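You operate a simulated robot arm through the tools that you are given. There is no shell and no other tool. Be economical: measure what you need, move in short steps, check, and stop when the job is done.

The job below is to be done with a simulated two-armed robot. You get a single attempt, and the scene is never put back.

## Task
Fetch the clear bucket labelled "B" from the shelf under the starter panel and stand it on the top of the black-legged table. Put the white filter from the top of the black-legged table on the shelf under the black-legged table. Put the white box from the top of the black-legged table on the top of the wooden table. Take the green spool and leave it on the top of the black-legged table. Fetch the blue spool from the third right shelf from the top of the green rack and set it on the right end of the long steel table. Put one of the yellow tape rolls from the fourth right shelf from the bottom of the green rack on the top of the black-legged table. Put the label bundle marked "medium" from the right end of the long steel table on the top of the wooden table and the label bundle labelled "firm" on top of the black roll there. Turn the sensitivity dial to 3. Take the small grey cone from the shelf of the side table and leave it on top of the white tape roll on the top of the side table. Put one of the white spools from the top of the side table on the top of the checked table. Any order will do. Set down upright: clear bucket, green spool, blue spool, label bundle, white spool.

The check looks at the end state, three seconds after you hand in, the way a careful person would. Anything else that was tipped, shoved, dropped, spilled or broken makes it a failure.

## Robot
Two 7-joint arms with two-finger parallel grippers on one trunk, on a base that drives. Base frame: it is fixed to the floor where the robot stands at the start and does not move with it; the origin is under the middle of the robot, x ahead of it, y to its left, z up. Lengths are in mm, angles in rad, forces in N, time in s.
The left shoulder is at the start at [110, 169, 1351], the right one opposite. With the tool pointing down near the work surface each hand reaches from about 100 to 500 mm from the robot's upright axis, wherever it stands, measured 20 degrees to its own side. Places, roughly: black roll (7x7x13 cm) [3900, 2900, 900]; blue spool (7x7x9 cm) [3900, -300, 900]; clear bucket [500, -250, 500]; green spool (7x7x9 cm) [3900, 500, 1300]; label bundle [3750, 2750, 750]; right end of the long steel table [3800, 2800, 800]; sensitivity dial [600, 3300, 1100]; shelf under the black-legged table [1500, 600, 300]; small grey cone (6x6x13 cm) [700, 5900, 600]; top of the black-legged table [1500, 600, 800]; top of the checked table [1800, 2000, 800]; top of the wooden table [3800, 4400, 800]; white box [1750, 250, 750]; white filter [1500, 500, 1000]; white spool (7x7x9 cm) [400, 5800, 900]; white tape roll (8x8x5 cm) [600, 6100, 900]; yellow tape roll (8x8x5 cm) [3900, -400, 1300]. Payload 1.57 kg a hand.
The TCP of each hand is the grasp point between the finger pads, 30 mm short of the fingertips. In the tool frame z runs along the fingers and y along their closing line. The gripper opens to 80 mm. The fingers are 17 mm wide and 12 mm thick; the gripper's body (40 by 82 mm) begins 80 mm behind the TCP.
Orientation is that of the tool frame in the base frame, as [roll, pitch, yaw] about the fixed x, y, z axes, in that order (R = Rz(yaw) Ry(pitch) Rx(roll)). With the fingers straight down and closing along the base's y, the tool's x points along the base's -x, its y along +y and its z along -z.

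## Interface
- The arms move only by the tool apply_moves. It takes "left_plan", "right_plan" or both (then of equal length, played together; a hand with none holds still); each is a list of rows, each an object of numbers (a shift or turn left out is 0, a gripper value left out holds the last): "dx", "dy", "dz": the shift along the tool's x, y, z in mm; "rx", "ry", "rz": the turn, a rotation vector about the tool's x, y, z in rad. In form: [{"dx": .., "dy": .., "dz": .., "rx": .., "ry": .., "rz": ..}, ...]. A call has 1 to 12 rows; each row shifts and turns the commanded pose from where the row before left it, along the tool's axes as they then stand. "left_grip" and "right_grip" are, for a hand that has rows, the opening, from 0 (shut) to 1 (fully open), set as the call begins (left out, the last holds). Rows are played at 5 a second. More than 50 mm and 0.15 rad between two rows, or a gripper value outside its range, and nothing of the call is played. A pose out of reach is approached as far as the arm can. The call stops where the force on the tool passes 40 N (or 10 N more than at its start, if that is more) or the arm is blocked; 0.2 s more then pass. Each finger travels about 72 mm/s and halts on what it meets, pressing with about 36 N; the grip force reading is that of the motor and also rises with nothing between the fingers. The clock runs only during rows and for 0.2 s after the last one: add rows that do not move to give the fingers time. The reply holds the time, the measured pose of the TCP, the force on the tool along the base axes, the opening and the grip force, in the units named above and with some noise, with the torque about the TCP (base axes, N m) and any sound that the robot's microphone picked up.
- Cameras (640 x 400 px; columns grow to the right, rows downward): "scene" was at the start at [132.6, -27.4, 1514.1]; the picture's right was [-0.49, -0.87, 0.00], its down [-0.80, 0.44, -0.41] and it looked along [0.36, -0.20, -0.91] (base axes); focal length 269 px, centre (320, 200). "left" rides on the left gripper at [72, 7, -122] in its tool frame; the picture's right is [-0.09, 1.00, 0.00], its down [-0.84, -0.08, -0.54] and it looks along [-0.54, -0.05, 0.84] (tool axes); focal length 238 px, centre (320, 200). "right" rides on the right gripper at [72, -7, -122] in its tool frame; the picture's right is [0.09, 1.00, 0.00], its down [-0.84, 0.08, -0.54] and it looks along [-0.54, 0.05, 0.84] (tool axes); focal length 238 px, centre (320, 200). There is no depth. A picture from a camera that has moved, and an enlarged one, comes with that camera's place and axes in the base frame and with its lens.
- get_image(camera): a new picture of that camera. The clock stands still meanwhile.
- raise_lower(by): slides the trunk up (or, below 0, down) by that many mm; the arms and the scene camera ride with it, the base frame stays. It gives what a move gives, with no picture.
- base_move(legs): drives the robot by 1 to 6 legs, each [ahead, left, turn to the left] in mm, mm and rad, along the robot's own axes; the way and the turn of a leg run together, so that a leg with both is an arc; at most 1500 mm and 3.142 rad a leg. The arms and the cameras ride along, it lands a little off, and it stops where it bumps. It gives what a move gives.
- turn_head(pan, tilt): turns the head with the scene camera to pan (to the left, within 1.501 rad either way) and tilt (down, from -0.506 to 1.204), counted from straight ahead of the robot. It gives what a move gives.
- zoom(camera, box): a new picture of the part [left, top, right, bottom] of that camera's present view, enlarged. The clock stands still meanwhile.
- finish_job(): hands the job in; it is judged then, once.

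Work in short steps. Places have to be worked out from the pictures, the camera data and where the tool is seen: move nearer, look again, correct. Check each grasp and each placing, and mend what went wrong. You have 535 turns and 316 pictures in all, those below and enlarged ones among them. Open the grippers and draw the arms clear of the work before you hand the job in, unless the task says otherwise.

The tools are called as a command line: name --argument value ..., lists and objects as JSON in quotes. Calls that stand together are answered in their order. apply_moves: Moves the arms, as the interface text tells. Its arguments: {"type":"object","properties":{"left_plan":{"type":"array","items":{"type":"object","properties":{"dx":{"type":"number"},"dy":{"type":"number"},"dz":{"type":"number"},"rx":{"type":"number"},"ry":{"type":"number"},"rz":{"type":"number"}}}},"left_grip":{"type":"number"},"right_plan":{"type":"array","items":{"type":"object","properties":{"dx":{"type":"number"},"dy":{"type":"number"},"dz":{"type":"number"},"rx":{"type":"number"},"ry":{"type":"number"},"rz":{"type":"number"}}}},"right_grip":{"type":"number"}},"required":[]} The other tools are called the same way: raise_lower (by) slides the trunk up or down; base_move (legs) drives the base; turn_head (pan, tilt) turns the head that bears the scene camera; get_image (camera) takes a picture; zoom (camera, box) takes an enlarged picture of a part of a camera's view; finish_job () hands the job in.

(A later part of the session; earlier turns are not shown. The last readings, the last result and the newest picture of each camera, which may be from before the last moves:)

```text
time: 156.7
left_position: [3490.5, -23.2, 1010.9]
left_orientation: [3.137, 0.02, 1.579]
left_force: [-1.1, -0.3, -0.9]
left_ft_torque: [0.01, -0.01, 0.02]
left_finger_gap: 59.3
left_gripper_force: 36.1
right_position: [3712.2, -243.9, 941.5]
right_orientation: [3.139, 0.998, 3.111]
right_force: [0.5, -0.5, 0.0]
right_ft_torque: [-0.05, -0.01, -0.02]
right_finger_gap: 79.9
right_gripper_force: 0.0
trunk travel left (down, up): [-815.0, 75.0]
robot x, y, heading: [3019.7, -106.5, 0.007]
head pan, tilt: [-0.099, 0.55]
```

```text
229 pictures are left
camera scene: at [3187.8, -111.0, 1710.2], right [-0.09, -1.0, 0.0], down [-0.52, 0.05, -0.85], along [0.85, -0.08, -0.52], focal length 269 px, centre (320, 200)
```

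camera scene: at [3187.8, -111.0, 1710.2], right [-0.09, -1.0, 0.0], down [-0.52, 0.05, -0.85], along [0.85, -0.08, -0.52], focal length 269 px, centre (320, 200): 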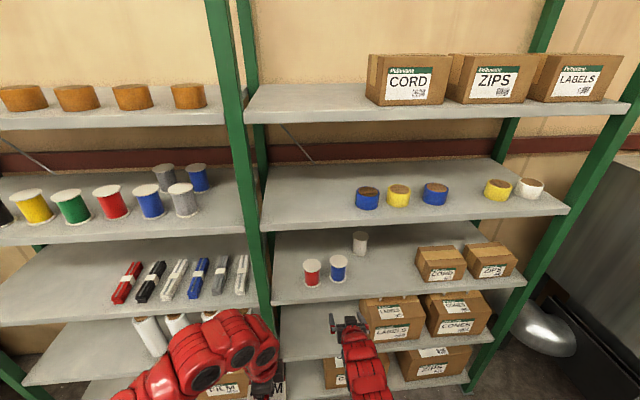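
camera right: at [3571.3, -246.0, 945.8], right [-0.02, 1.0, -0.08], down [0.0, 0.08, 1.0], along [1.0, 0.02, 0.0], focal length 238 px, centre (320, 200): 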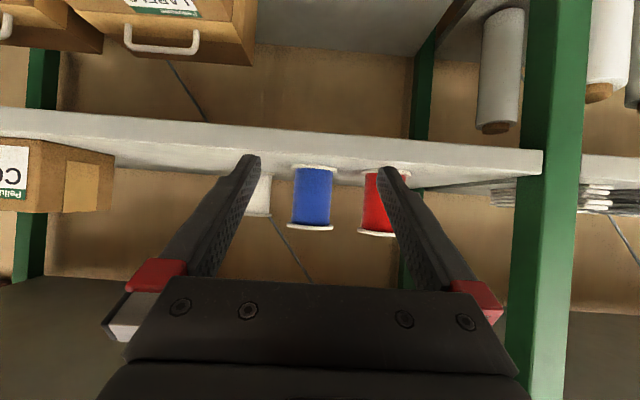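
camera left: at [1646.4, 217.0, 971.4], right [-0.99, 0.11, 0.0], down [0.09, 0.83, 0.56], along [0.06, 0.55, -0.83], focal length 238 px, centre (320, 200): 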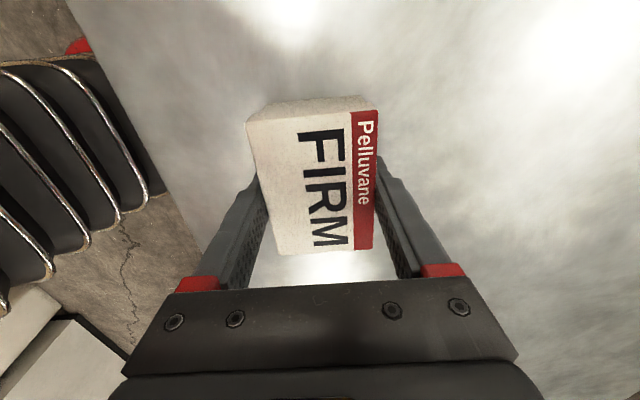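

Blue spool centre ≈[3936,-254,937]. Drive 150 mm ahead, then check.

base_move --legs '[[145, 0, 0]]'

get_image --camera "right"

```text
time: 158.1
left_position: [3632.6, -23.0, 1010.6]
left_orientation: [3.138, 0.019, 1.58]
left_force: [0.1, -0.9, -1.2]
left_ft_torque: [-0.01, -0.02, 0.0]
left_finger_gap: 59.2
left_gripper_force: 36.1
right_position: [3855.0, -242.6, 942.3]
right_orientation: [3.138, 0.999, 3.11]
right_force: [0.2, 0.4, -0.8]
right_ft_torque: [0.01, 0.01, -0.01]
right_finger_gap: 80.0
right_gripper_force: 0.1
trunk travel left (down, up): [-815.0, 75.0]
robot x, y, heading: [3161.4, -105.5, 0.01]
head pan, tilt: [-0.099, 0.55]
```

```text
228 pictures are left
camera right: at [3713.5, -244.7, 945.9], right [-0.02, 1.0, -0.08], down [0.0, 0.08, 1.0], along [1.0, 0.02, 0.0], focal length 238 px, centre (320, 200)
```

right: 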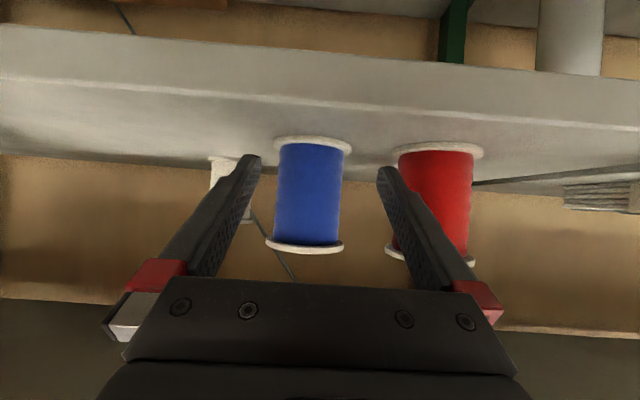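

Shift 5 mm and advance 66 mm around the spool.

apply_moves --right_plan '[{"dy": -5}, {"dx": -12, "dz": 18.5}, {"dx": -12, "dz": 18.5}, {"dx": -12, "dz": 18.5}, {}]'

get_image --camera "right"

zoom --camera "scene" --box '[260, 220, 440, 350]'

```text
time: 159.3
left_position: [3633.9, -25.0, 1009.3]
left_orientation: [3.139, 0.021, 1.579]
left_force: [0.6, 0.0, -1.3]
left_ft_torque: [-0.02, 0.02, -0.01]
left_finger_gap: 59.3
left_gripper_force: 35.9
right_position: [3921.5, -248.1, 940.6]
right_orientation: [3.139, 0.998, 3.11]
right_force: [-0.7, -0.5, -0.3]
right_ft_torque: [0.03, 0.01, 0.01]
right_finger_gap: 79.7
right_gripper_force: 0.0
trunk travel left (down, up): [-815.0, 75.0]
robot x, y, heading: [3165.9, -105.2, 0.01]
head pan, tilt: [-0.099, 0.55]
```

```text
227 pictures are left
camera right: at [3781.2, -251.5, 944.6], right [-0.02, 1.0, -0.08], down [0.0, 0.08, 1.0], along [1.0, 0.02, 0.0], focal length 238 px, centre (320, 200)
```

right: 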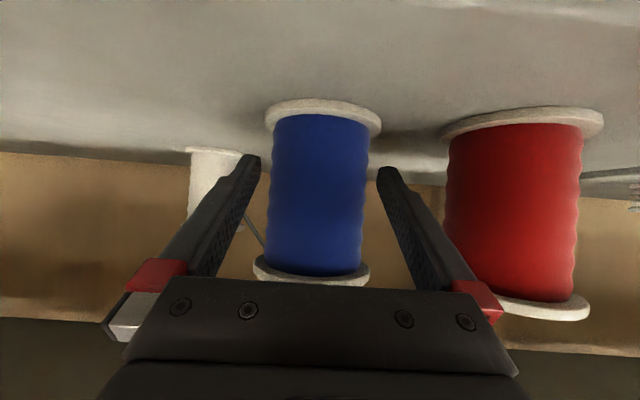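

```text
3.08 times, centred on (350, 285) of scene
camera zoom: at [3332.0, -109.6, 1710.0], right [-0.09, -1.0, 0.0], down [-0.52, 0.05, -0.85], along [0.85, -0.08, -0.52], focal length 828 px, centre (228, -62)
```

zoom: 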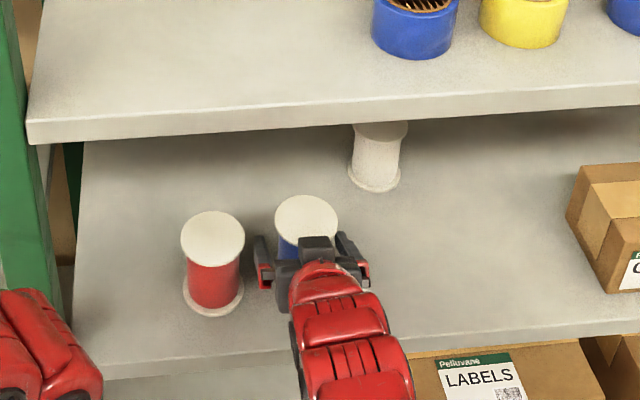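

Spool axis at the TCP. Close the right gripper and lift 40 mm.

apply_moves --right_plan '[{}, {}, {}, {}]' --right_grip 0

apply_moves --right_plan '[{"dx": -16.8, "dz": -10.8}, {"dx": -16.8, "dz": -10.8}, {}]'

get_image --camera "right"

```text
time: 160.3
left_position: [3632.4, -21.9, 1010.2]
left_orientation: [3.14, 0.021, 1.581]
left_force: [-0.1, -0.3, -0.5]
left_ft_torque: [-0.01, 0.0, -0.02]
left_finger_gap: 59.4
left_gripper_force: 36.1
right_position: [3921.5, -249.4, 941.9]
right_orientation: [3.139, 0.997, 3.11]
right_force: [0.0, -1.1, 0.1]
right_ft_torque: [-0.1, 0.0, 0.02]
right_finger_gap: 54.6
right_gripper_force: 36.4
trunk travel left (down, up): [-815.0, 75.0]
robot x, y, heading: [3161.7, -102.3, 0.005]
head pan, tilt: [-0.099, 0.55]
```

```text
time: 161.1
left_position: [3633.5, -21.3, 1010.4]
left_orientation: [3.141, 0.022, 1.579]
left_force: [0.2, 0.1, -1.5]
left_ft_torque: [-0.03, -0.02, 0.03]
left_finger_gap: 59.6
left_gripper_force: 36.6
right_position: [3923.4, -248.7, 981.5]
right_orientation: [3.139, 0.997, 3.11]
right_force: [-0.5, -0.3, -1.2]
right_ft_torque: [0.02, -0.04, 0.01]
right_finger_gap: 54.7
right_gripper_force: 35.8
trunk travel left (down, up): [-815.0, 75.0]
robot x, y, heading: [3158.2, -101.2, 0.005]
head pan, tilt: [-0.099, 0.55]
```

```text
225 pictures are left
camera right: at [3782.1, -251.3, 984.4], right [-0.02, 1.0, -0.08], down [0.0, 0.08, 1.0], along [1.0, 0.02, 0.0], focal length 238 px, centre (320, 200)
```

right: 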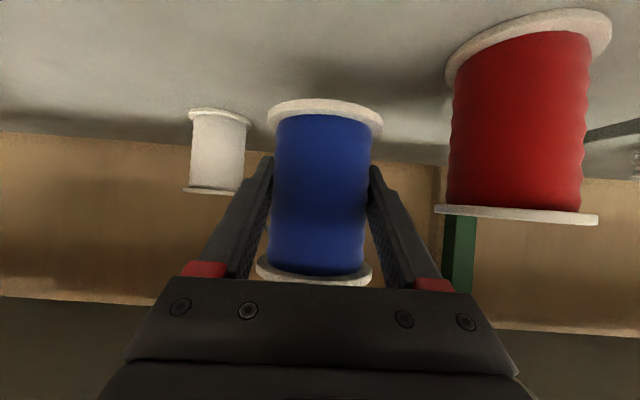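

Held. Retract the arm, drive back 550 and look to the left for the path.

base_move --legs '[[-550, 0, 0]]'

apply_moves --right_plan '[{"dx": 24.4, "dz": -37.8}, {"dx": 24.4, "dz": -37.8}, {"dx": 24.4, "dz": -37.8}, {"dx": 21.7, "dz": -33.6}, {}]'

turn_head --pan 0.9 --tilt 0.5

get_image --camera "scene"

```text
time: 164.3
left_position: [3077.1, -28.0, 1009.4]
left_orientation: [3.139, 0.021, 1.576]
left_force: [1.4, -1.0, -1.4]
left_ft_torque: [0.0, 0.03, -0.02]
left_finger_gap: 59.4
left_gripper_force: 36.3
right_position: [3366.7, -255.5, 981.6]
right_orientation: [3.139, 0.997, 3.109]
right_force: [-0.6, 0.4, -1.6]
right_ft_torque: [-0.03, -0.02, 0.03]
right_finger_gap: 54.5
right_gripper_force: 36.0
trunk travel left (down, up): [-815.0, 75.0]
robot x, y, heading: [2605.7, -107.8, 0.008]
head pan, tilt: [-0.099, 0.55]
```

```text
time: 165.5
left_position: [3078.4, -27.5, 1009.3]
left_orientation: [3.14, 0.021, 1.577]
left_force: [0.0, 0.3, -1.3]
left_ft_torque: [-0.03, 0.02, 0.0]
left_finger_gap: 59.1
left_gripper_force: 36.3
right_position: [3192.4, -248.9, 979.4]
right_orientation: [3.139, 0.996, 3.109]
right_force: [0.2, 0.5, -2.5]
right_ft_torque: [0.01, 0.02, -0.02]
right_finger_gap: 54.6
right_gripper_force: 36.0
trunk travel left (down, up): [-815.0, 75.0]
robot x, y, heading: [2603.4, -110.0, 0.005]
head pan, tilt: [-0.099, 0.55]
```

```text
time: 166.7
left_position: [3077.4, -27.7, 1009.7]
left_orientation: [-3.141, 0.021, 1.576]
left_force: [-0.8, 0.1, -0.8]
left_ft_torque: [-0.02, 0.02, 0.01]
left_finger_gap: 59.6
left_gripper_force: 35.8
right_position: [3191.2, -248.1, 979.9]
right_orientation: [3.139, 0.997, 3.109]
right_force: [-0.1, 0.0, -2.1]
right_ft_torque: [0.01, 0.02, -0.02]
right_finger_gap: 54.8
right_gripper_force: 36.6
trunk travel left (down, up): [-815.0, 75.0]
robot x, y, heading: [2608.4, -107.8, 0.006]
head pan, tilt: [0.901, 0.499]
```

```text
224 pictures are left
camera scene: at [2742.3, -34.0, 1714.6], right [0.79, -0.62, 0.0], down [-0.3, -0.38, -0.88], along [0.54, 0.69, -0.48], focal length 269 px, centre (320, 200)
```

scene: 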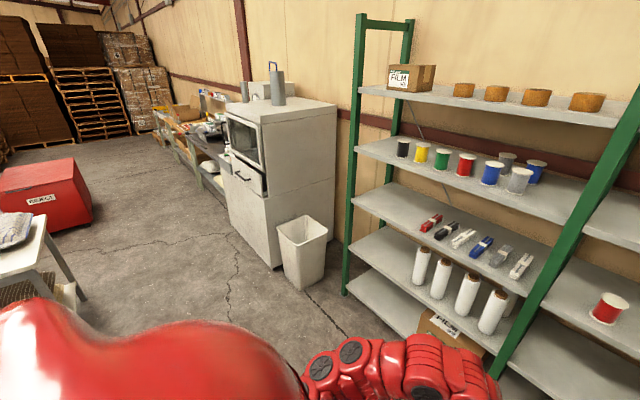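

Corridor x≈2300–3450 is clear. Drive left 1500, then look again.

base_move --legs '[[60, 1500, 0], [0, 400, 0]]'

turn_head --pan 0.5 --tilt 0.5

get_image --camera "scene"

```text
refused: leg 1 is longer than a leg can be; nothing moved
```

```text
time: 167.6
left_position: [3077.3, -28.4, 1011.2]
left_orientation: [3.139, 0.021, 1.578]
left_force: [-0.5, 1.0, -1.4]
left_ft_torque: [0.01, 0.0, 0.01]
left_finger_gap: 59.5
left_gripper_force: 36.1
right_position: [3192.5, -250.2, 978.6]
right_orientation: [3.138, 0.998, 3.109]
right_force: [0.1, 0.4, -1.7]
right_ft_torque: [0.0, -0.01, -0.01]
right_finger_gap: 54.8
right_gripper_force: 35.9
trunk travel left (down, up): [-815.0, 75.0]
robot x, y, heading: [2605.5, -107.9, 0.006]
head pan, tilt: [0.499, 0.499]
```

```text
223 pictures are left
camera scene: at [2765.8, -61.4, 1714.6], right [0.49, -0.87, 0.0], down [-0.42, -0.23, -0.88], along [0.77, 0.43, -0.48], focal length 269 px, centre (320, 200)
```

scene: 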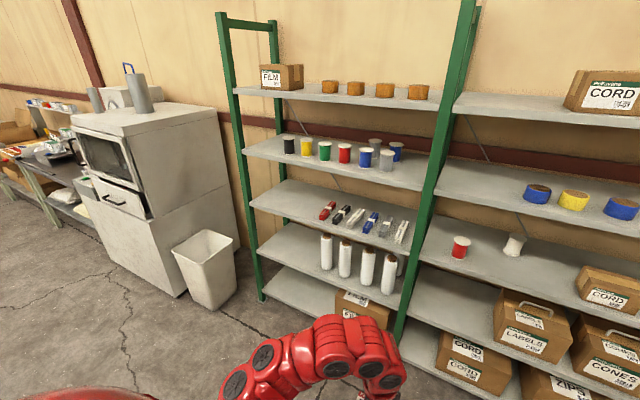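

base_move --legs '[[0, 1400, 0], [50, 500, 0]]'

turn_head --pan 0.5 --tilt 0.5

get_image --camera "scene"

```text
time: 177.2
left_position: [3123.0, 1880.2, 1009.9]
left_orientation: [3.141, 0.02, 1.575]
left_force: [0.6, -0.1, -1.1]
left_ft_torque: [0.02, 0.0, -0.01]
left_finger_gap: 59.6
left_gripper_force: 35.9
right_position: [3236.6, 1658.8, 980.6]
right_orientation: [3.137, 0.998, 3.104]
right_force: [0.5, -1.0, -1.0]
right_ft_torque: [0.0, 0.01, 0.0]
right_finger_gap: 54.7
right_gripper_force: 35.8
trunk travel left (down, up): [-815.0, 75.0]
robot x, y, heading: [2654.7, 1805.6, 0.004]
head pan, tilt: [0.499, 0.499]
```

```text
time: 177.8
left_position: [3122.8, 1880.8, 1010.2]
left_orientation: [3.139, 0.022, 1.574]
left_force: [-0.3, 0.1, -0.6]
left_ft_torque: [-0.02, -0.03, 0.01]
left_finger_gap: 59.4
left_gripper_force: 36.3
right_position: [3236.2, 1659.1, 979.5]
right_orientation: [3.139, 0.998, 3.107]
right_force: [-0.6, 0.0, -1.1]
right_ft_torque: [-0.01, -0.02, -0.01]
right_finger_gap: 54.7
right_gripper_force: 35.8
trunk travel left (down, up): [-815.0, 75.0]
robot x, y, heading: [2650.7, 1801.0, 0.001]
head pan, tilt: [0.499, 0.499]
```

```text
222 pictures are left
camera scene: at [2811.2, 1847.8, 1714.5], right [0.48, -0.88, 0.0], down [-0.42, -0.23, -0.88], along [0.77, 0.42, -0.48], focal length 269 px, centre (320, 200)
```

scene: 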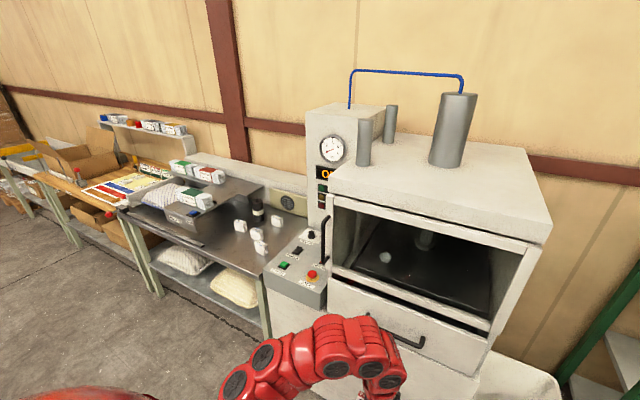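

The long steel table is next to the appliance. Move left 850 more and look at its right end.

base_move --legs '[[0, 850, 0]]'

turn_head --pan 0 --tilt 0.6

get_image --camera "scene"

```text
time: 182.3
left_position: [3123.0, 2732.3, 1009.8]
left_orientation: [3.139, 0.021, 1.565]
left_force: [-0.6, 0.5, -0.7]
left_ft_torque: [0.0, -0.01, -0.01]
left_finger_gap: 59.5
left_gripper_force: 35.7
right_position: [3235.3, 2510.0, 978.8]
right_orientation: [3.137, 0.999, 3.097]
right_force: [0.1, 0.8, -1.3]
right_ft_torque: [0.03, 0.01, -0.02]
right_finger_gap: 54.4
right_gripper_force: 36.3
trunk travel left (down, up): [-815.0, 75.0]
robot x, y, heading: [2649.7, 2658.1, -0.007]
head pan, tilt: [0.499, 0.499]
```

```text
time: 183.2
left_position: [3124.8, 2732.3, 1010.1]
left_orientation: [3.14, 0.019, 1.569]
left_force: [-0.6, 0.1, -1.0]
left_ft_torque: [-0.03, 0.0, -0.01]
left_finger_gap: 59.5
left_gripper_force: 36.2
right_position: [3235.3, 2509.4, 979.7]
right_orientation: [3.138, 0.997, 3.099]
right_force: [-0.1, -0.7, -2.1]
right_ft_torque: [-0.01, 0.0, 0.01]
right_finger_gap: 54.3
right_gripper_force: 35.6
trunk travel left (down, up): [-815.0, 75.0]
robot x, y, heading: [2653.5, 2655.1, -0.005]
head pan, tilt: [0.0, 0.6]
```

```text
221 pictures are left
camera scene: at [2820.2, 2658.6, 1705.5], right [0.0, -1.0, 0.0], down [-0.57, 0.0, -0.82], along [0.82, 0.0, -0.57], focal length 269 px, centre (320, 200)
```

scene: 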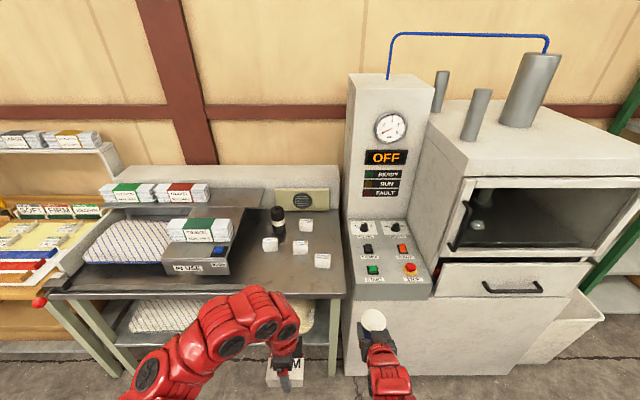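

zoom --camera "scene" --box '[230, 190, 350, 290]'

zoom --camera "scene" --box '[0, 120, 260, 290]'

```text
4.00 times, centred on (290, 240) of scene
camera zoom: at [2820.2, 2658.6, 1705.5], right [0.0, -1.0, 0.0], down [-0.57, 0.0, -0.82], along [0.82, 0.0, -0.57], focal length 1076 px, centre (440, 40)
```

zoom: 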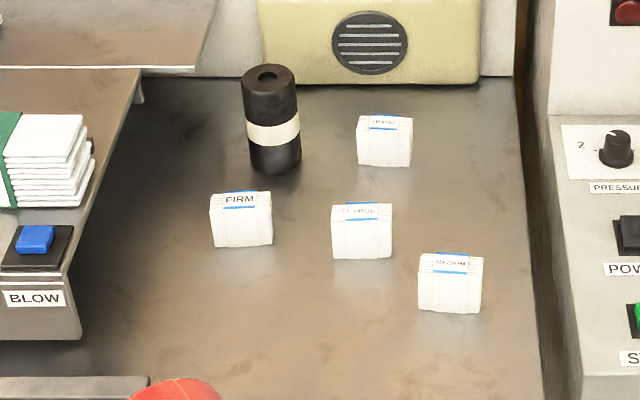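

```text
2.35 times, centred on (130, 205) of scene
camera zoom: at [2820.2, 2658.6, 1705.5], right [0.0, -1.0, 0.0], down [-0.57, 0.0, -0.82], along [0.82, 0.0, -0.57], focal length 633 px, centre (767, 188)
```

zoom: 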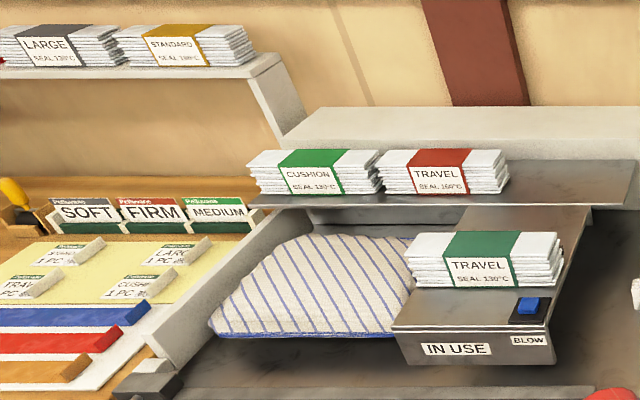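

Label bundles: FIRM is near the black roll; MEDIUM appears nearest front-right. Free spot for the blue spool: about [3585,2775]. Shift the right hand left 70 mm and drive closer.

apply_moves --right_plan '[{"dy": 35}, {"dy": 35}]'

base_move --legs '[[290, 190, 0.005]]'

turn_head --pan -0.15 --tilt 0.85

get_image --camera "scene"

get_image --camera "right"

```text
time: 183.8
left_position: [3123.8, 2733.0, 1009.4]
left_orientation: [3.141, 0.022, 1.565]
left_force: [-0.7, -0.4, -0.8]
left_ft_torque: [-0.04, 0.0, -0.01]
left_finger_gap: 59.6
left_gripper_force: 36.0
right_position: [3238.0, 2582.6, 978.7]
right_orientation: [3.139, 0.997, 3.098]
right_force: [0.2, -0.3, -1.6]
right_ft_torque: [0.04, -0.02, -0.01]
right_finger_gap: 54.7
right_gripper_force: 35.6
trunk travel left (down, up): [-815.0, 75.0]
robot x, y, heading: [2650.7, 2657.1, -0.002]
head pan, tilt: [0.0, 0.6]
```

```text
time: 186.1
left_position: [3415.1, 2924.0, 1009.7]
left_orientation: [3.142, 0.022, 1.569]
left_force: [0.2, 0.2, -1.7]
left_ft_torque: [0.02, 0.01, -0.02]
left_finger_gap: 59.6
left_gripper_force: 35.5
right_position: [3531.5, 2771.3, 978.8]
right_orientation: [3.138, 0.998, 3.101]
right_force: [0.0, 1.1, -1.6]
right_ft_torque: [0.01, 0.0, 0.01]
right_finger_gap: 54.4
right_gripper_force: 35.9
trunk travel left (down, up): [-815.0, 75.0]
robot x, y, heading: [2944.0, 2846.9, -0.001]
head pan, tilt: [0.0, 0.6]
```

```text
time: 186.9
left_position: [3416.6, 2925.2, 1009.9]
left_orientation: [3.14, 0.02, 1.569]
left_force: [0.4, -0.2, -0.6]
left_ft_torque: [-0.02, -0.01, 0.0]
left_finger_gap: 59.4
left_gripper_force: 35.8
right_position: [3531.9, 2772.1, 979.3]
right_orientation: [3.139, 0.997, 3.101]
right_force: [0.2, 0.1, -1.8]
right_ft_torque: [0.02, 0.01, -0.01]
right_finger_gap: 54.3
right_gripper_force: 36.2
trunk travel left (down, up): [-815.0, 75.0]
robot x, y, heading: [2943.7, 2847.1, 0.0]
head pan, tilt: [-0.15, 0.85]
```

```text
218 pictures are left
camera scene: at [3101.8, 2837.3, 1684.6], right [-0.15, -0.99, 0.0], down [-0.74, 0.11, -0.66], along [0.65, -0.1, -0.75], focal length 269 px, centre (320, 200)
```

scene: 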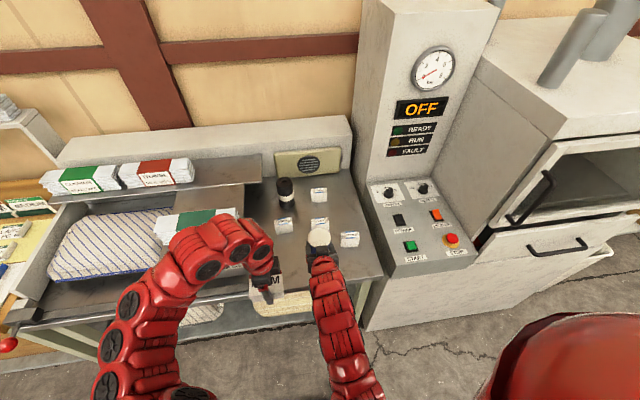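

```text
217 pictures are left
camera right: at [3390.1, 2771.1, 982.7], right [-0.01, 1.0, -0.08], down [0.0, 0.08, 1.0], along [1.0, 0.01, 0.0], focal length 238 px, centre (320, 200)
```

right: 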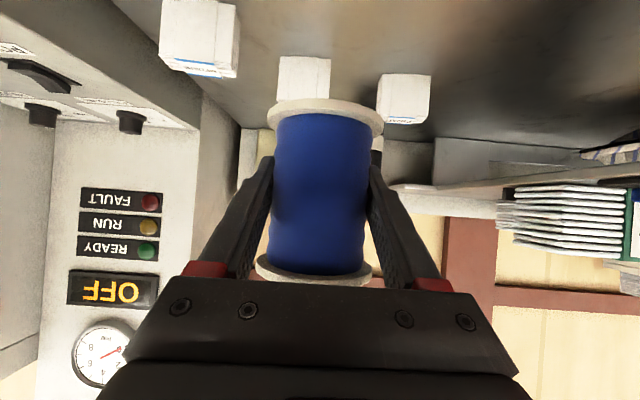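

Advance 45 mm and lower 110 mm by the arm.

apply_moves --right_plan '[{"dx": -24.4, "dz": 37.8}, {"dx": 30.8, "dz": 19.8}, {"dx": 30.8, "dz": 19.8}, {"dx": 30.8, "dz": 19.8}, {}]'

get_image --camera "right"

zoom --camera "scene" --box '[220, 160, 400, 290]'

```text
time: 188.1
left_position: [3415.9, 2924.1, 1009.7]
left_orientation: [3.138, 0.022, 1.57]
left_force: [-0.3, 0.1, -1.2]
left_ft_torque: [-0.01, 0.0, -0.01]
left_finger_gap: 59.5
left_gripper_force: 35.6
right_position: [3575.2, 2769.6, 869.4]
right_orientation: [3.139, 0.998, 3.1]
right_force: [-1.0, 0.2, -1.5]
right_ft_torque: [0.0, 0.04, 0.01]
right_finger_gap: 54.2
right_gripper_force: 35.9
trunk travel left (down, up): [-815.0, 75.0]
robot x, y, heading: [2943.4, 2848.2, -0.004]
head pan, tilt: [-0.15, 0.85]
```

```text
216 pictures are left
camera right: at [3434.4, 2768.4, 873.3], right [-0.01, 1.0, -0.08], down [0.0, 0.08, 1.0], along [1.0, 0.01, 0.0], focal length 238 px, centre (320, 200)
```

right: 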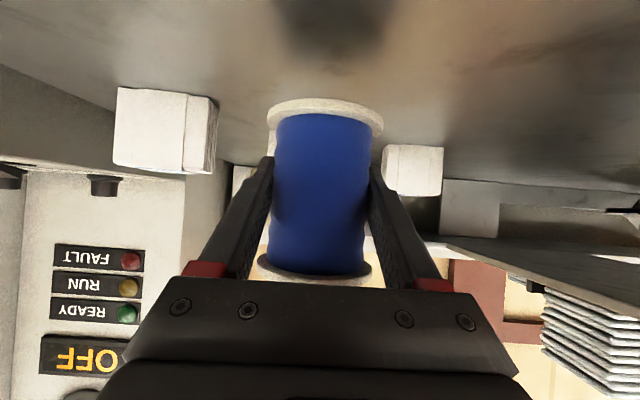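

```text
3.08 times, centred on (310, 225) of scene
camera zoom: at [3100.6, 2837.1, 1684.7], right [-0.15, -0.99, 0.0], down [-0.74, 0.11, -0.66], along [0.65, -0.1, -0.75], focal length 828 px, centre (351, 123)
```

zoom: 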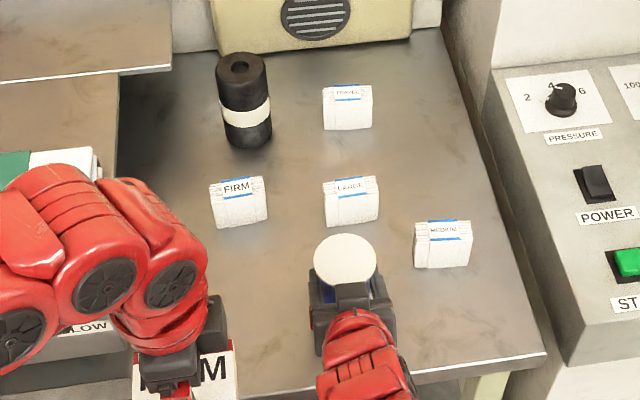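

Labels confirmed: FIRM, LARGE, TRAVEL, MEDIUM (front right). Lower the spool to contact.

apply_moves --right_plan '[{"dx": 4.2, "dz": 2.7}, {"dx": 4.2, "dz": 2.7}, {"dx": 3.4, "dz": 2.2}, {"dx": 3.4, "dz": 2.2}, {"dx": 3.4, "dz": 2.2}, {"dx": 3.4, "dz": 2.2}, {}]'

```text
time: 189.7
left_position: [3416.2, 2923.6, 1009.3]
left_orientation: [3.14, 0.022, 1.57]
left_force: [-0.8, 0.1, -0.8]
left_ft_torque: [-0.02, -0.01, 0.04]
left_finger_gap: 59.7
left_gripper_force: 36.0
right_position: [3575.4, 2769.9, 843.4]
right_orientation: [3.138, 0.998, 3.101]
right_force: [0.3, 0.7, -1.4]
right_ft_torque: [-0.01, -0.03, -0.04]
right_finger_gap: 54.3
right_gripper_force: 36.3
trunk travel left (down, up): [-815.0, 75.0]
robot x, y, heading: [2940.8, 2852.1, 0.0]
head pan, tilt: [-0.15, 0.85]
```

apply_moves --right_plan '[{"dx": 3.4, "dz": 2.2}, {"dx": 3.4, "dz": 2.2}, {"dx": 3.4, "dz": 2.2}, {"dx": 3.4, "dz": 2.2}, {}]'

get_image --camera "right"

```text
time: 190.5
left_position: [3415.2, 2924.6, 1009.7]
left_orientation: [3.138, 0.02, 1.569]
left_force: [0.7, 0.6, 0.0]
left_ft_torque: [-0.02, -0.01, -0.03]
left_finger_gap: 59.3
left_gripper_force: 36.6
right_position: [3581.7, 2770.2, 839.7]
right_orientation: [3.137, 1.019, 3.101]
right_force: [-10.1, -0.2, 23.1]
right_ft_torque: [-0.17, 0.4, 0.0]
right_finger_gap: 54.1
right_gripper_force: 36.0
trunk travel left (down, up): [-815.0, 75.0]
robot x, y, heading: [2941.2, 2845.7, -0.004]
head pan, tilt: [-0.15, 0.85]
stopped in row 4 (right hand): the force on the tool passed its limit at 42 N (the readings are from after the stop); the commanded pose is now the measured one
```

```text
214 pictures are left
camera right: at [3439.6, 2769.0, 841.3], right [-0.01, 1.0, -0.08], down [-0.02, 0.08, 1.0], along [1.0, 0.01, 0.02], focal length 238 px, centre (320, 200)
```

right: 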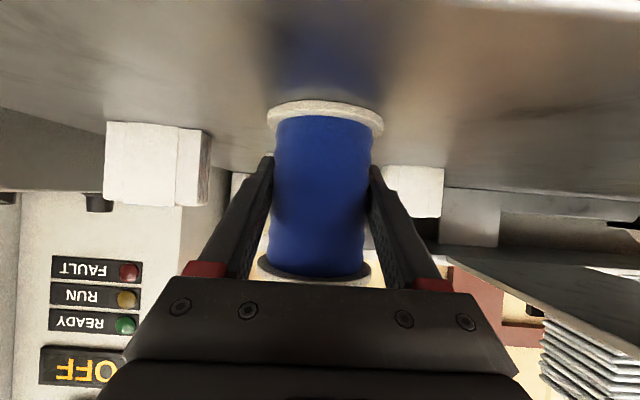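

Contact at the expected height (table z≈790). Ease up 3 mm, level, and open.

apply_moves --right_plan '[{"dx": -2.5, "dz": -1.6, "ry": 0.02}, {}]'

apply_moves --right_plan '[{}, {}, {}]' --right_grip 1

get_image --camera "right"

```text
time: 191.1
left_position: [3415.5, 2924.2, 1010.8]
left_orientation: [3.138, 0.021, 1.569]
left_force: [0.5, 0.2, -1.0]
left_ft_torque: [-0.04, -0.01, 0.02]
left_finger_gap: 59.6
left_gripper_force: 36.3
right_position: [3580.8, 2770.3, 840.9]
right_orientation: [3.139, 0.994, 3.101]
right_force: [6.9, -2.1, 11.6]
right_ft_torque: [-0.1, -0.66, -0.01]
right_finger_gap: 54.3
right_gripper_force: 36.1
trunk travel left (down, up): [-815.0, 75.0]
robot x, y, heading: [2944.1, 2848.5, -0.003]
head pan, tilt: [-0.15, 0.85]
```

```text
time: 191.9
left_position: [3415.9, 2923.7, 1010.7]
left_orientation: [3.141, 0.021, 1.569]
left_force: [0.5, 0.9, -0.2]
left_ft_torque: [-0.04, 0.02, -0.01]
left_finger_gap: 59.2
left_gripper_force: 35.9
right_position: [3578.6, 2770.4, 839.2]
right_orientation: [3.137, 0.989, 3.101]
right_force: [0.2, 0.0, 0.4]
right_ft_torque: [-0.03, -0.02, -0.04]
right_finger_gap: 80.0
right_gripper_force: 0.1
trunk travel left (down, up): [-815.0, 75.0]
robot x, y, heading: [2943.6, 2845.8, -0.006]
head pan, tilt: [-0.15, 0.85]
```

```text
213 pictures are left
camera right: at [3438.9, 2768.9, 844.7], right [-0.01, 1.0, -0.08], down [0.01, 0.08, 1.0], along [1.0, 0.01, -0.01], focal length 238 px, centre (320, 200)
```

right: 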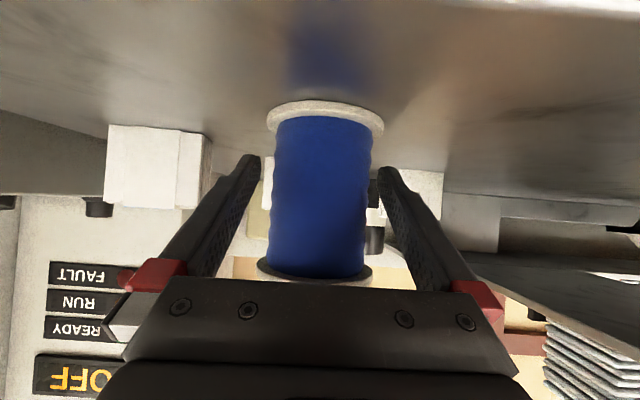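

Spool stands. Retract the hand straight back 110 mm, then up 120.

apply_moves --right_plan '[{"dx": 13.7, "dz": -20.9}, {"dx": 22, "dz": -33.4}, {"dx": 24.7, "dz": -37.6}, {"dx": -33.4, "dz": -22}, {"dx": -33.4, "dz": -22}, {"dx": -33.4, "dz": -22}, {}]'

get_image --camera "scene"

```text
time: 193.5
left_position: [3416.6, 2923.6, 1010.1]
left_orientation: [3.139, 0.021, 1.571]
left_force: [-0.2, 0.2, -0.5]
left_ft_torque: [-0.04, -0.01, -0.05]
left_finger_gap: 59.3
left_gripper_force: 36.5
right_position: [3469.9, 2775.5, 957.3]
right_orientation: [3.139, 0.989, 3.103]
right_force: [-0.1, -0.6, -0.3]
right_ft_torque: [0.01, -0.01, 0.03]
right_finger_gap: 80.0
right_gripper_force: 0.1
trunk travel left (down, up): [-815.0, 75.0]
robot x, y, heading: [2940.6, 2844.2, -0.001]
head pan, tilt: [-0.15, 0.85]
```

```text
212 pictures are left
camera scene: at [3101.7, 2837.1, 1684.5], right [-0.15, -0.99, 0.0], down [-0.74, 0.11, -0.66], along [0.65, -0.1, -0.75], focal length 269 px, centre (320, 200)
```

scene: 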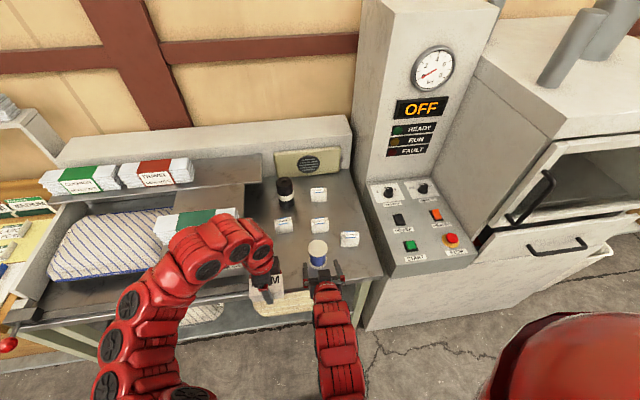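

Blue spool placed. Next pick MEDIUM with the right hand: move right 140 mm to face it.

base_move --legs '[[0, -140, 0]]'

get_image --camera "right"

zoom --camera "scene" --box '[200, 170, 360, 280]'

```text
time: 194.8
left_position: [3415.6, 2784.5, 1009.8]
left_orientation: [3.141, 0.023, 1.572]
left_force: [1.8, 0.8, -0.6]
left_ft_torque: [-0.06, 0.0, 0.01]
left_finger_gap: 59.5
left_gripper_force: 35.8
right_position: [3468.8, 2635.6, 957.0]
right_orientation: [3.139, 0.991, 3.104]
right_force: [0.5, -0.7, 0.3]
right_ft_torque: [-0.01, -0.03, -0.01]
right_finger_gap: 80.1
right_gripper_force: 0.1
trunk travel left (down, up): [-815.0, 75.0]
robot x, y, heading: [2945.7, 2705.4, -0.005]
head pan, tilt: [-0.15, 0.85]
```

```text
211 pictures are left
camera right: at [3328.8, 2634.1, 962.9], right [-0.01, 1.0, -0.08], down [0.01, 0.08, 1.0], along [1.0, 0.01, -0.01], focal length 238 px, centre (320, 200)
```

right: 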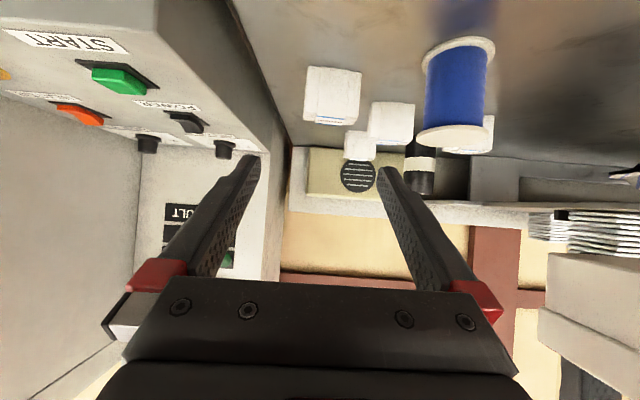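

```text
3.64 times, centred on (280, 225) of scene
camera zoom: at [3101.2, 2698.2, 1684.6], right [-0.15, -0.99, 0.0], down [-0.74, 0.11, -0.66], along [0.65, -0.1, -0.75], focal length 978 px, centre (466, 109)
```

zoom: 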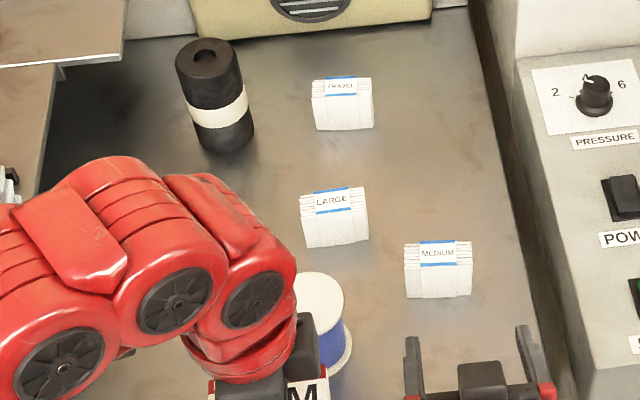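

MEDIUM is ≈70 wide (y), 30 thick (x), 68 tall. I'll grip its thickness with a vertical hand turned 90°: untilt first, then turn.

apply_moves --right_plan '[{"ry": 0.141}, {"ry": 0.141}, {"ry": 0.141}, {"ry": 0.141}, {"ry": 0.141}, {"ry": 0.141}, {"ry": 0.141}, {}]'

apply_moves --right_plan '[{"rz": 0.145}, {"rz": 0.145}, {"rz": 0.145}, {"rz": 0.145}, {"rz": 0.145}, {"rz": 0.145}, {"rz": 0.145}, {"rz": 0.145}, {"rz": 0.145}, {"rz": 0.145}, {"rz": 0.08}, {}]'

get_image --camera "scene"

```text
time: 196.6
left_position: [3415.6, 2783.1, 1010.4]
left_orientation: [3.139, 0.023, 1.572]
left_force: [0.6, 0.9, -1.4]
left_ft_torque: [-0.01, -0.02, 0.01]
left_finger_gap: 59.5
left_gripper_force: 36.4
right_position: [3468.6, 2633.1, 959.1]
right_orientation: [3.139, 0.005, 3.103]
right_force: [-0.5, -1.2, -0.2]
right_ft_torque: [-0.01, 0.01, -0.02]
right_finger_gap: 80.1
right_gripper_force: 0.1
trunk travel left (down, up): [-815.0, 75.0]
robot x, y, heading: [2943.9, 2706.6, 0.005]
head pan, tilt: [-0.15, 0.85]
```

```text
time: 199.2
left_position: [3414.7, 2783.6, 1009.3]
left_orientation: [3.141, 0.022, 1.571]
left_force: [0.3, -0.3, -0.8]
left_ft_torque: [0.0, 0.01, 0.0]
left_finger_gap: 59.2
left_gripper_force: 35.9
right_position: [3470.3, 2634.1, 958.7]
right_orientation: [3.134, -0.002, 1.571]
right_force: [-0.5, -0.2, 0.4]
right_ft_torque: [0.01, -0.01, 0.0]
right_finger_gap: 80.0
right_gripper_force: 0.0
trunk travel left (down, up): [-815.0, 75.0]
robot x, y, heading: [2943.6, 2703.0, -0.002]
head pan, tilt: [-0.15, 0.85]
```

```text
209 pictures are left
camera scene: at [3101.2, 2696.7, 1684.6], right [-0.15, -0.99, 0.0], down [-0.74, 0.11, -0.66], along [0.65, -0.1, -0.75], focal length 269 px, centre (320, 200)
```

scene: 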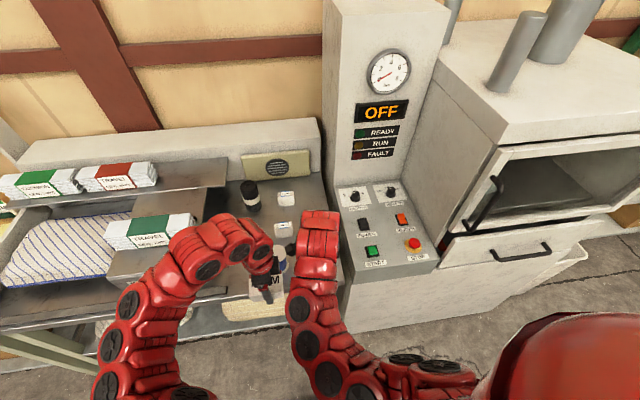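

Works. Drive 150 ahead so the hand is just above/in front of MEDIUM, and view with the wrist camera.

base_move --legs '[[150, 0, 0]]'

get_image --camera "right"

```text
time: 200.6
left_position: [3564.5, 2780.0, 1010.2]
left_orientation: [3.138, 0.02, 1.565]
left_force: [-0.6, -0.3, -0.8]
left_ft_torque: [-0.02, -0.04, 0.0]
left_finger_gap: 59.5
left_gripper_force: 36.4
right_position: [3618.2, 2629.8, 957.9]
right_orientation: [3.137, -0.002, 1.569]
right_force: [-0.6, 0.7, 0.2]
right_ft_torque: [-0.02, -0.02, 0.01]
right_finger_gap: 79.9
right_gripper_force: 0.1
trunk travel left (down, up): [-815.0, 75.0]
robot x, y, heading: [3095.5, 2704.9, -0.005]
head pan, tilt: [-0.15, 0.85]
```

```text
208 pictures are left
camera right: at [3612.2, 2702.4, 1079.0], right [1.0, 0.09, 0.01], down [0.07, -0.84, 0.54], along [0.05, -0.54, -0.84], focal length 238 px, centre (320, 200)
```

right: 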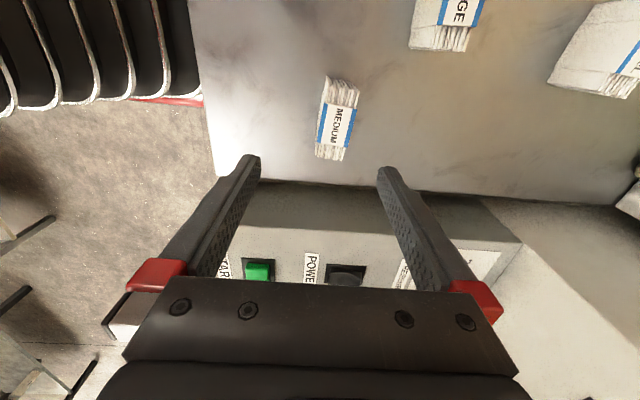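

MEDIUM top centre ≈[3634,2643]. Align and descend 80 mm, check.

apply_moves --right_plan '[{"dx": 13, "dy": 16}, {"dz": 40}, {"dz": 40}, {}]'

get_image --camera "right"

```text
time: 201.6
left_position: [3566.1, 2779.3, 1010.1]
left_orientation: [3.14, 0.022, 1.564]
left_force: [1.4, -0.1, -0.3]
left_ft_torque: [0.01, -0.01, 0.03]
left_finger_gap: 59.5
left_gripper_force: 36.1
right_position: [3634.2, 2644.3, 879.7]
right_orientation: [3.136, -0.002, 1.568]
right_force: [1.0, 0.2, -0.4]
right_ft_torque: [0.0, -0.02, 0.01]
right_finger_gap: 80.1
right_gripper_force: 0.0
trunk travel left (down, up): [-815.0, 75.0]
robot x, y, heading: [3092.2, 2704.9, -0.01]
head pan, tilt: [-0.15, 0.85]
```

```text
207 pictures are left
camera right: at [3628.4, 2717.3, 998.5], right [1.0, 0.09, 0.01], down [0.07, -0.84, 0.54], along [0.05, -0.54, -0.84], focal length 238 px, centre (320, 200)
```

right: 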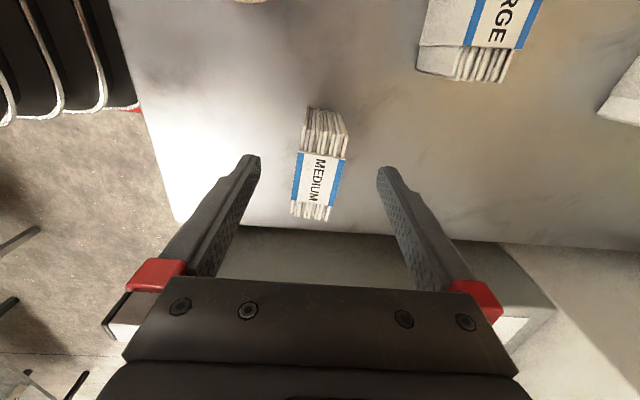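

Aligned. Descend 49 mm and grip.

apply_moves --right_plan '[{"dz": 25}, {"dz": 24}, {}]'

apply_moves --right_plan '[{}, {}, {}, {}]' --right_grip 0

get_image --camera "right"

```text
time: 202.4
left_position: [3564.8, 2780.1, 1010.4]
left_orientation: [3.138, 0.023, 1.564]
left_force: [0.0, 0.1, -1.3]
left_ft_torque: [0.0, 0.01, -0.03]
left_finger_gap: 59.4
left_gripper_force: 36.1
right_position: [3634.8, 2644.2, 830.7]
right_orientation: [3.137, -0.001, 1.565]
right_force: [-5.2, -2.0, 13.4]
right_ft_torque: [-0.1, 0.75, 0.0]
right_finger_gap: 80.0
right_gripper_force: 0.0
trunk travel left (down, up): [-815.0, 75.0]
robot x, y, heading: [3093.8, 2707.6, -0.007]
head pan, tilt: [-0.15, 0.85]
```

```text
time: 203.4
left_position: [3564.4, 2779.8, 1011.0]
left_orientation: [3.138, 0.021, 1.564]
left_force: [0.3, 0.5, -1.6]
left_ft_torque: [-0.02, -0.02, 0.0]
left_finger_gap: 59.5
left_gripper_force: 36.5
right_position: [3635.0, 2645.0, 829.4]
right_orientation: [3.136, -0.002, 1.567]
right_force: [-3.0, 0.8, 8.9]
right_ft_torque: [0.11, 0.2, -0.02]
right_finger_gap: 29.3
right_gripper_force: 35.8
trunk travel left (down, up): [-815.0, 75.0]
robot x, y, heading: [3092.6, 2707.6, -0.008]
head pan, tilt: [-0.15, 0.85]
```

```text
206 pictures are left
camera right: at [3628.7, 2716.9, 950.5], right [1.0, 0.09, 0.01], down [0.07, -0.84, 0.54], along [0.05, -0.54, -0.84], focal length 238 px, centre (320, 200)
```

right: 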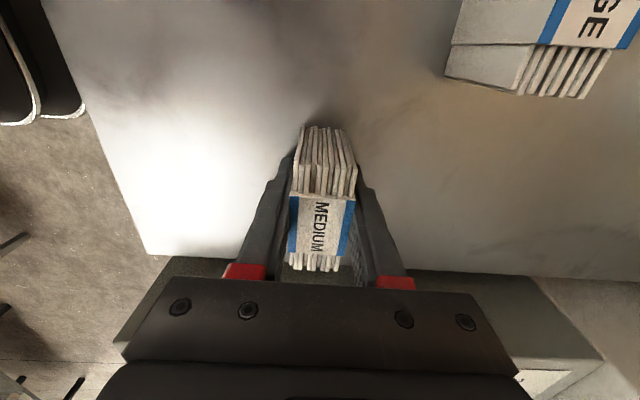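

Gripped (29 mm). Lift 120 mm and back away 400.

apply_moves --right_plan '[{"dz": -40}, {"dz": -40}, {"dz": -40}, {}]'

base_move --legs '[[-400, 0, 0.007]]'

get_image --camera "scene"

```text
time: 204.4
left_position: [3565.7, 2780.9, 1010.7]
left_orientation: [3.14, 0.021, 1.562]
left_force: [-0.5, -0.2, -1.1]
left_ft_torque: [-0.03, 0.03, 0.0]
left_finger_gap: 59.2
left_gripper_force: 35.9
right_position: [3635.0, 2644.3, 948.2]
right_orientation: [3.136, -0.002, 1.568]
right_force: [0.2, -0.2, -1.6]
right_ft_torque: [-0.04, -0.02, 0.03]
right_finger_gap: 29.3
right_gripper_force: 35.9
trunk travel left (down, up): [-815.0, 75.0]
robot x, y, heading: [3093.4, 2705.9, -0.008]
head pan, tilt: [-0.15, 0.85]
```

```text
time: 206.9
left_position: [3171.3, 2784.5, 1009.7]
left_orientation: [3.139, 0.019, 1.572]
left_force: [-1.1, 0.2, -1.0]
left_ft_torque: [0.01, 0.01, 0.0]
left_finger_gap: 59.5
left_gripper_force: 35.8
right_position: [3242.3, 2650.0, 946.9]
right_orientation: [3.138, -0.004, 1.576]
right_force: [-0.2, 0.6, -0.8]
right_ft_torque: [-0.03, 0.02, 0.02]
right_finger_gap: 29.1
right_gripper_force: 35.8
trunk travel left (down, up): [-815.0, 75.0]
robot x, y, heading: [2699.1, 2705.9, 0.001]
head pan, tilt: [-0.15, 0.85]
```

```text
205 pictures are left
camera scene: at [2857.4, 2697.6, 1684.5], right [-0.15, -0.99, 0.0], down [-0.74, 0.11, -0.66], along [0.65, -0.1, -0.75], focal length 269 px, centre (320, 200)
```

scene: 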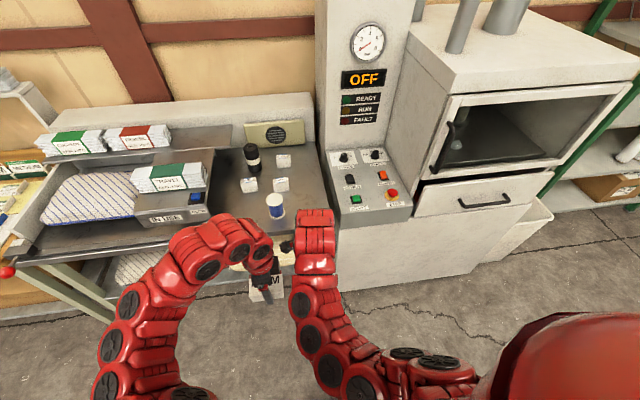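

Now drive left along the corridor toward the wooden table at y≈4400.

base_move --legs '[[0, 1400, 0]]'

turn_head --pan 0.1 --tilt 0.65

get_image --camera "scene"

```text
time: 214.0
left_position: [3163.1, 4220.7, 1010.9]
left_orientation: [3.141, 0.021, 1.578]
left_force: [0.9, 1.2, -0.4]
left_ft_torque: [0.0, 0.0, -0.04]
left_finger_gap: 59.5
left_gripper_force: 35.6
right_position: [3235.1, 4084.8, 946.9]
right_orientation: [3.136, -0.001, 1.584]
right_force: [0.0, 0.0, -0.1]
right_ft_torque: [0.03, -0.02, 0.01]
right_finger_gap: 29.1
right_gripper_force: 36.4
trunk travel left (down, up): [-815.0, 75.0]
robot x, y, heading: [2691.4, 4140.3, 0.008]
head pan, tilt: [-0.15, 0.85]
```

```text
time: 214.8
left_position: [3163.0, 4221.6, 1009.7]
left_orientation: [3.141, 0.022, 1.579]
left_force: [-0.7, -0.2, -0.9]
left_ft_torque: [0.03, -0.02, 0.01]
left_finger_gap: 59.4
left_gripper_force: 36.2
right_position: [3234.9, 4086.3, 947.4]
right_orientation: [3.137, 0.0, 1.583]
right_force: [0.3, -0.1, -0.1]
right_ft_torque: [0.0, -0.02, 0.03]
right_finger_gap: 29.2
right_gripper_force: 36.0
trunk travel left (down, up): [-815.0, 75.0]
robot x, y, heading: [2691.8, 4139.5, 0.009]
head pan, tilt: [0.099, 0.649]
```

```text
204 pictures are left
camera scene: at [2859.0, 4151.6, 1701.2], right [0.11, -0.99, 0.0], down [-0.6, -0.06, -0.8], along [0.79, 0.08, -0.61], focal length 269 px, centre (320, 200)
```

scene: 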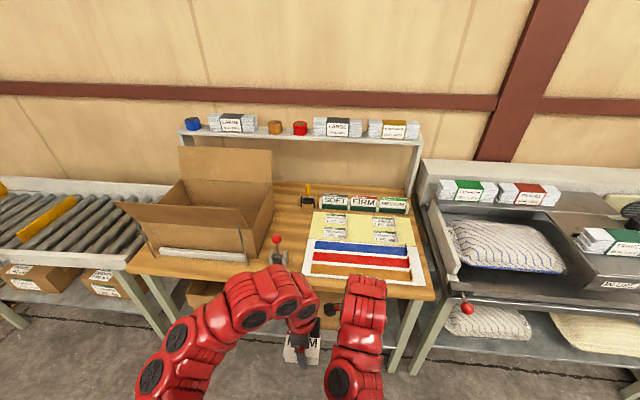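

Wooden table in view. Zoom to find bare spots for the box and the MEDIUM bundle.

zoom --camera "scene" --box '[120, 140, 440, 310]'

```text
2.00 times, centred on (280, 225) of scene
camera zoom: at [2859.0, 4151.6, 1701.2], right [0.11, -0.99, 0.0], down [-0.6, -0.06, -0.8], along [0.79, 0.08, -0.61], focal length 538 px, centre (400, 150)
```

zoom: 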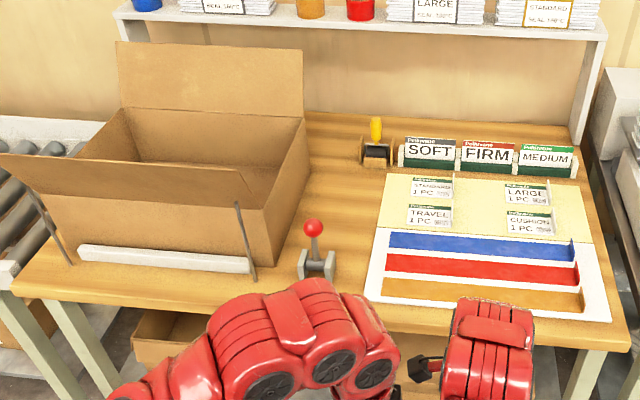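

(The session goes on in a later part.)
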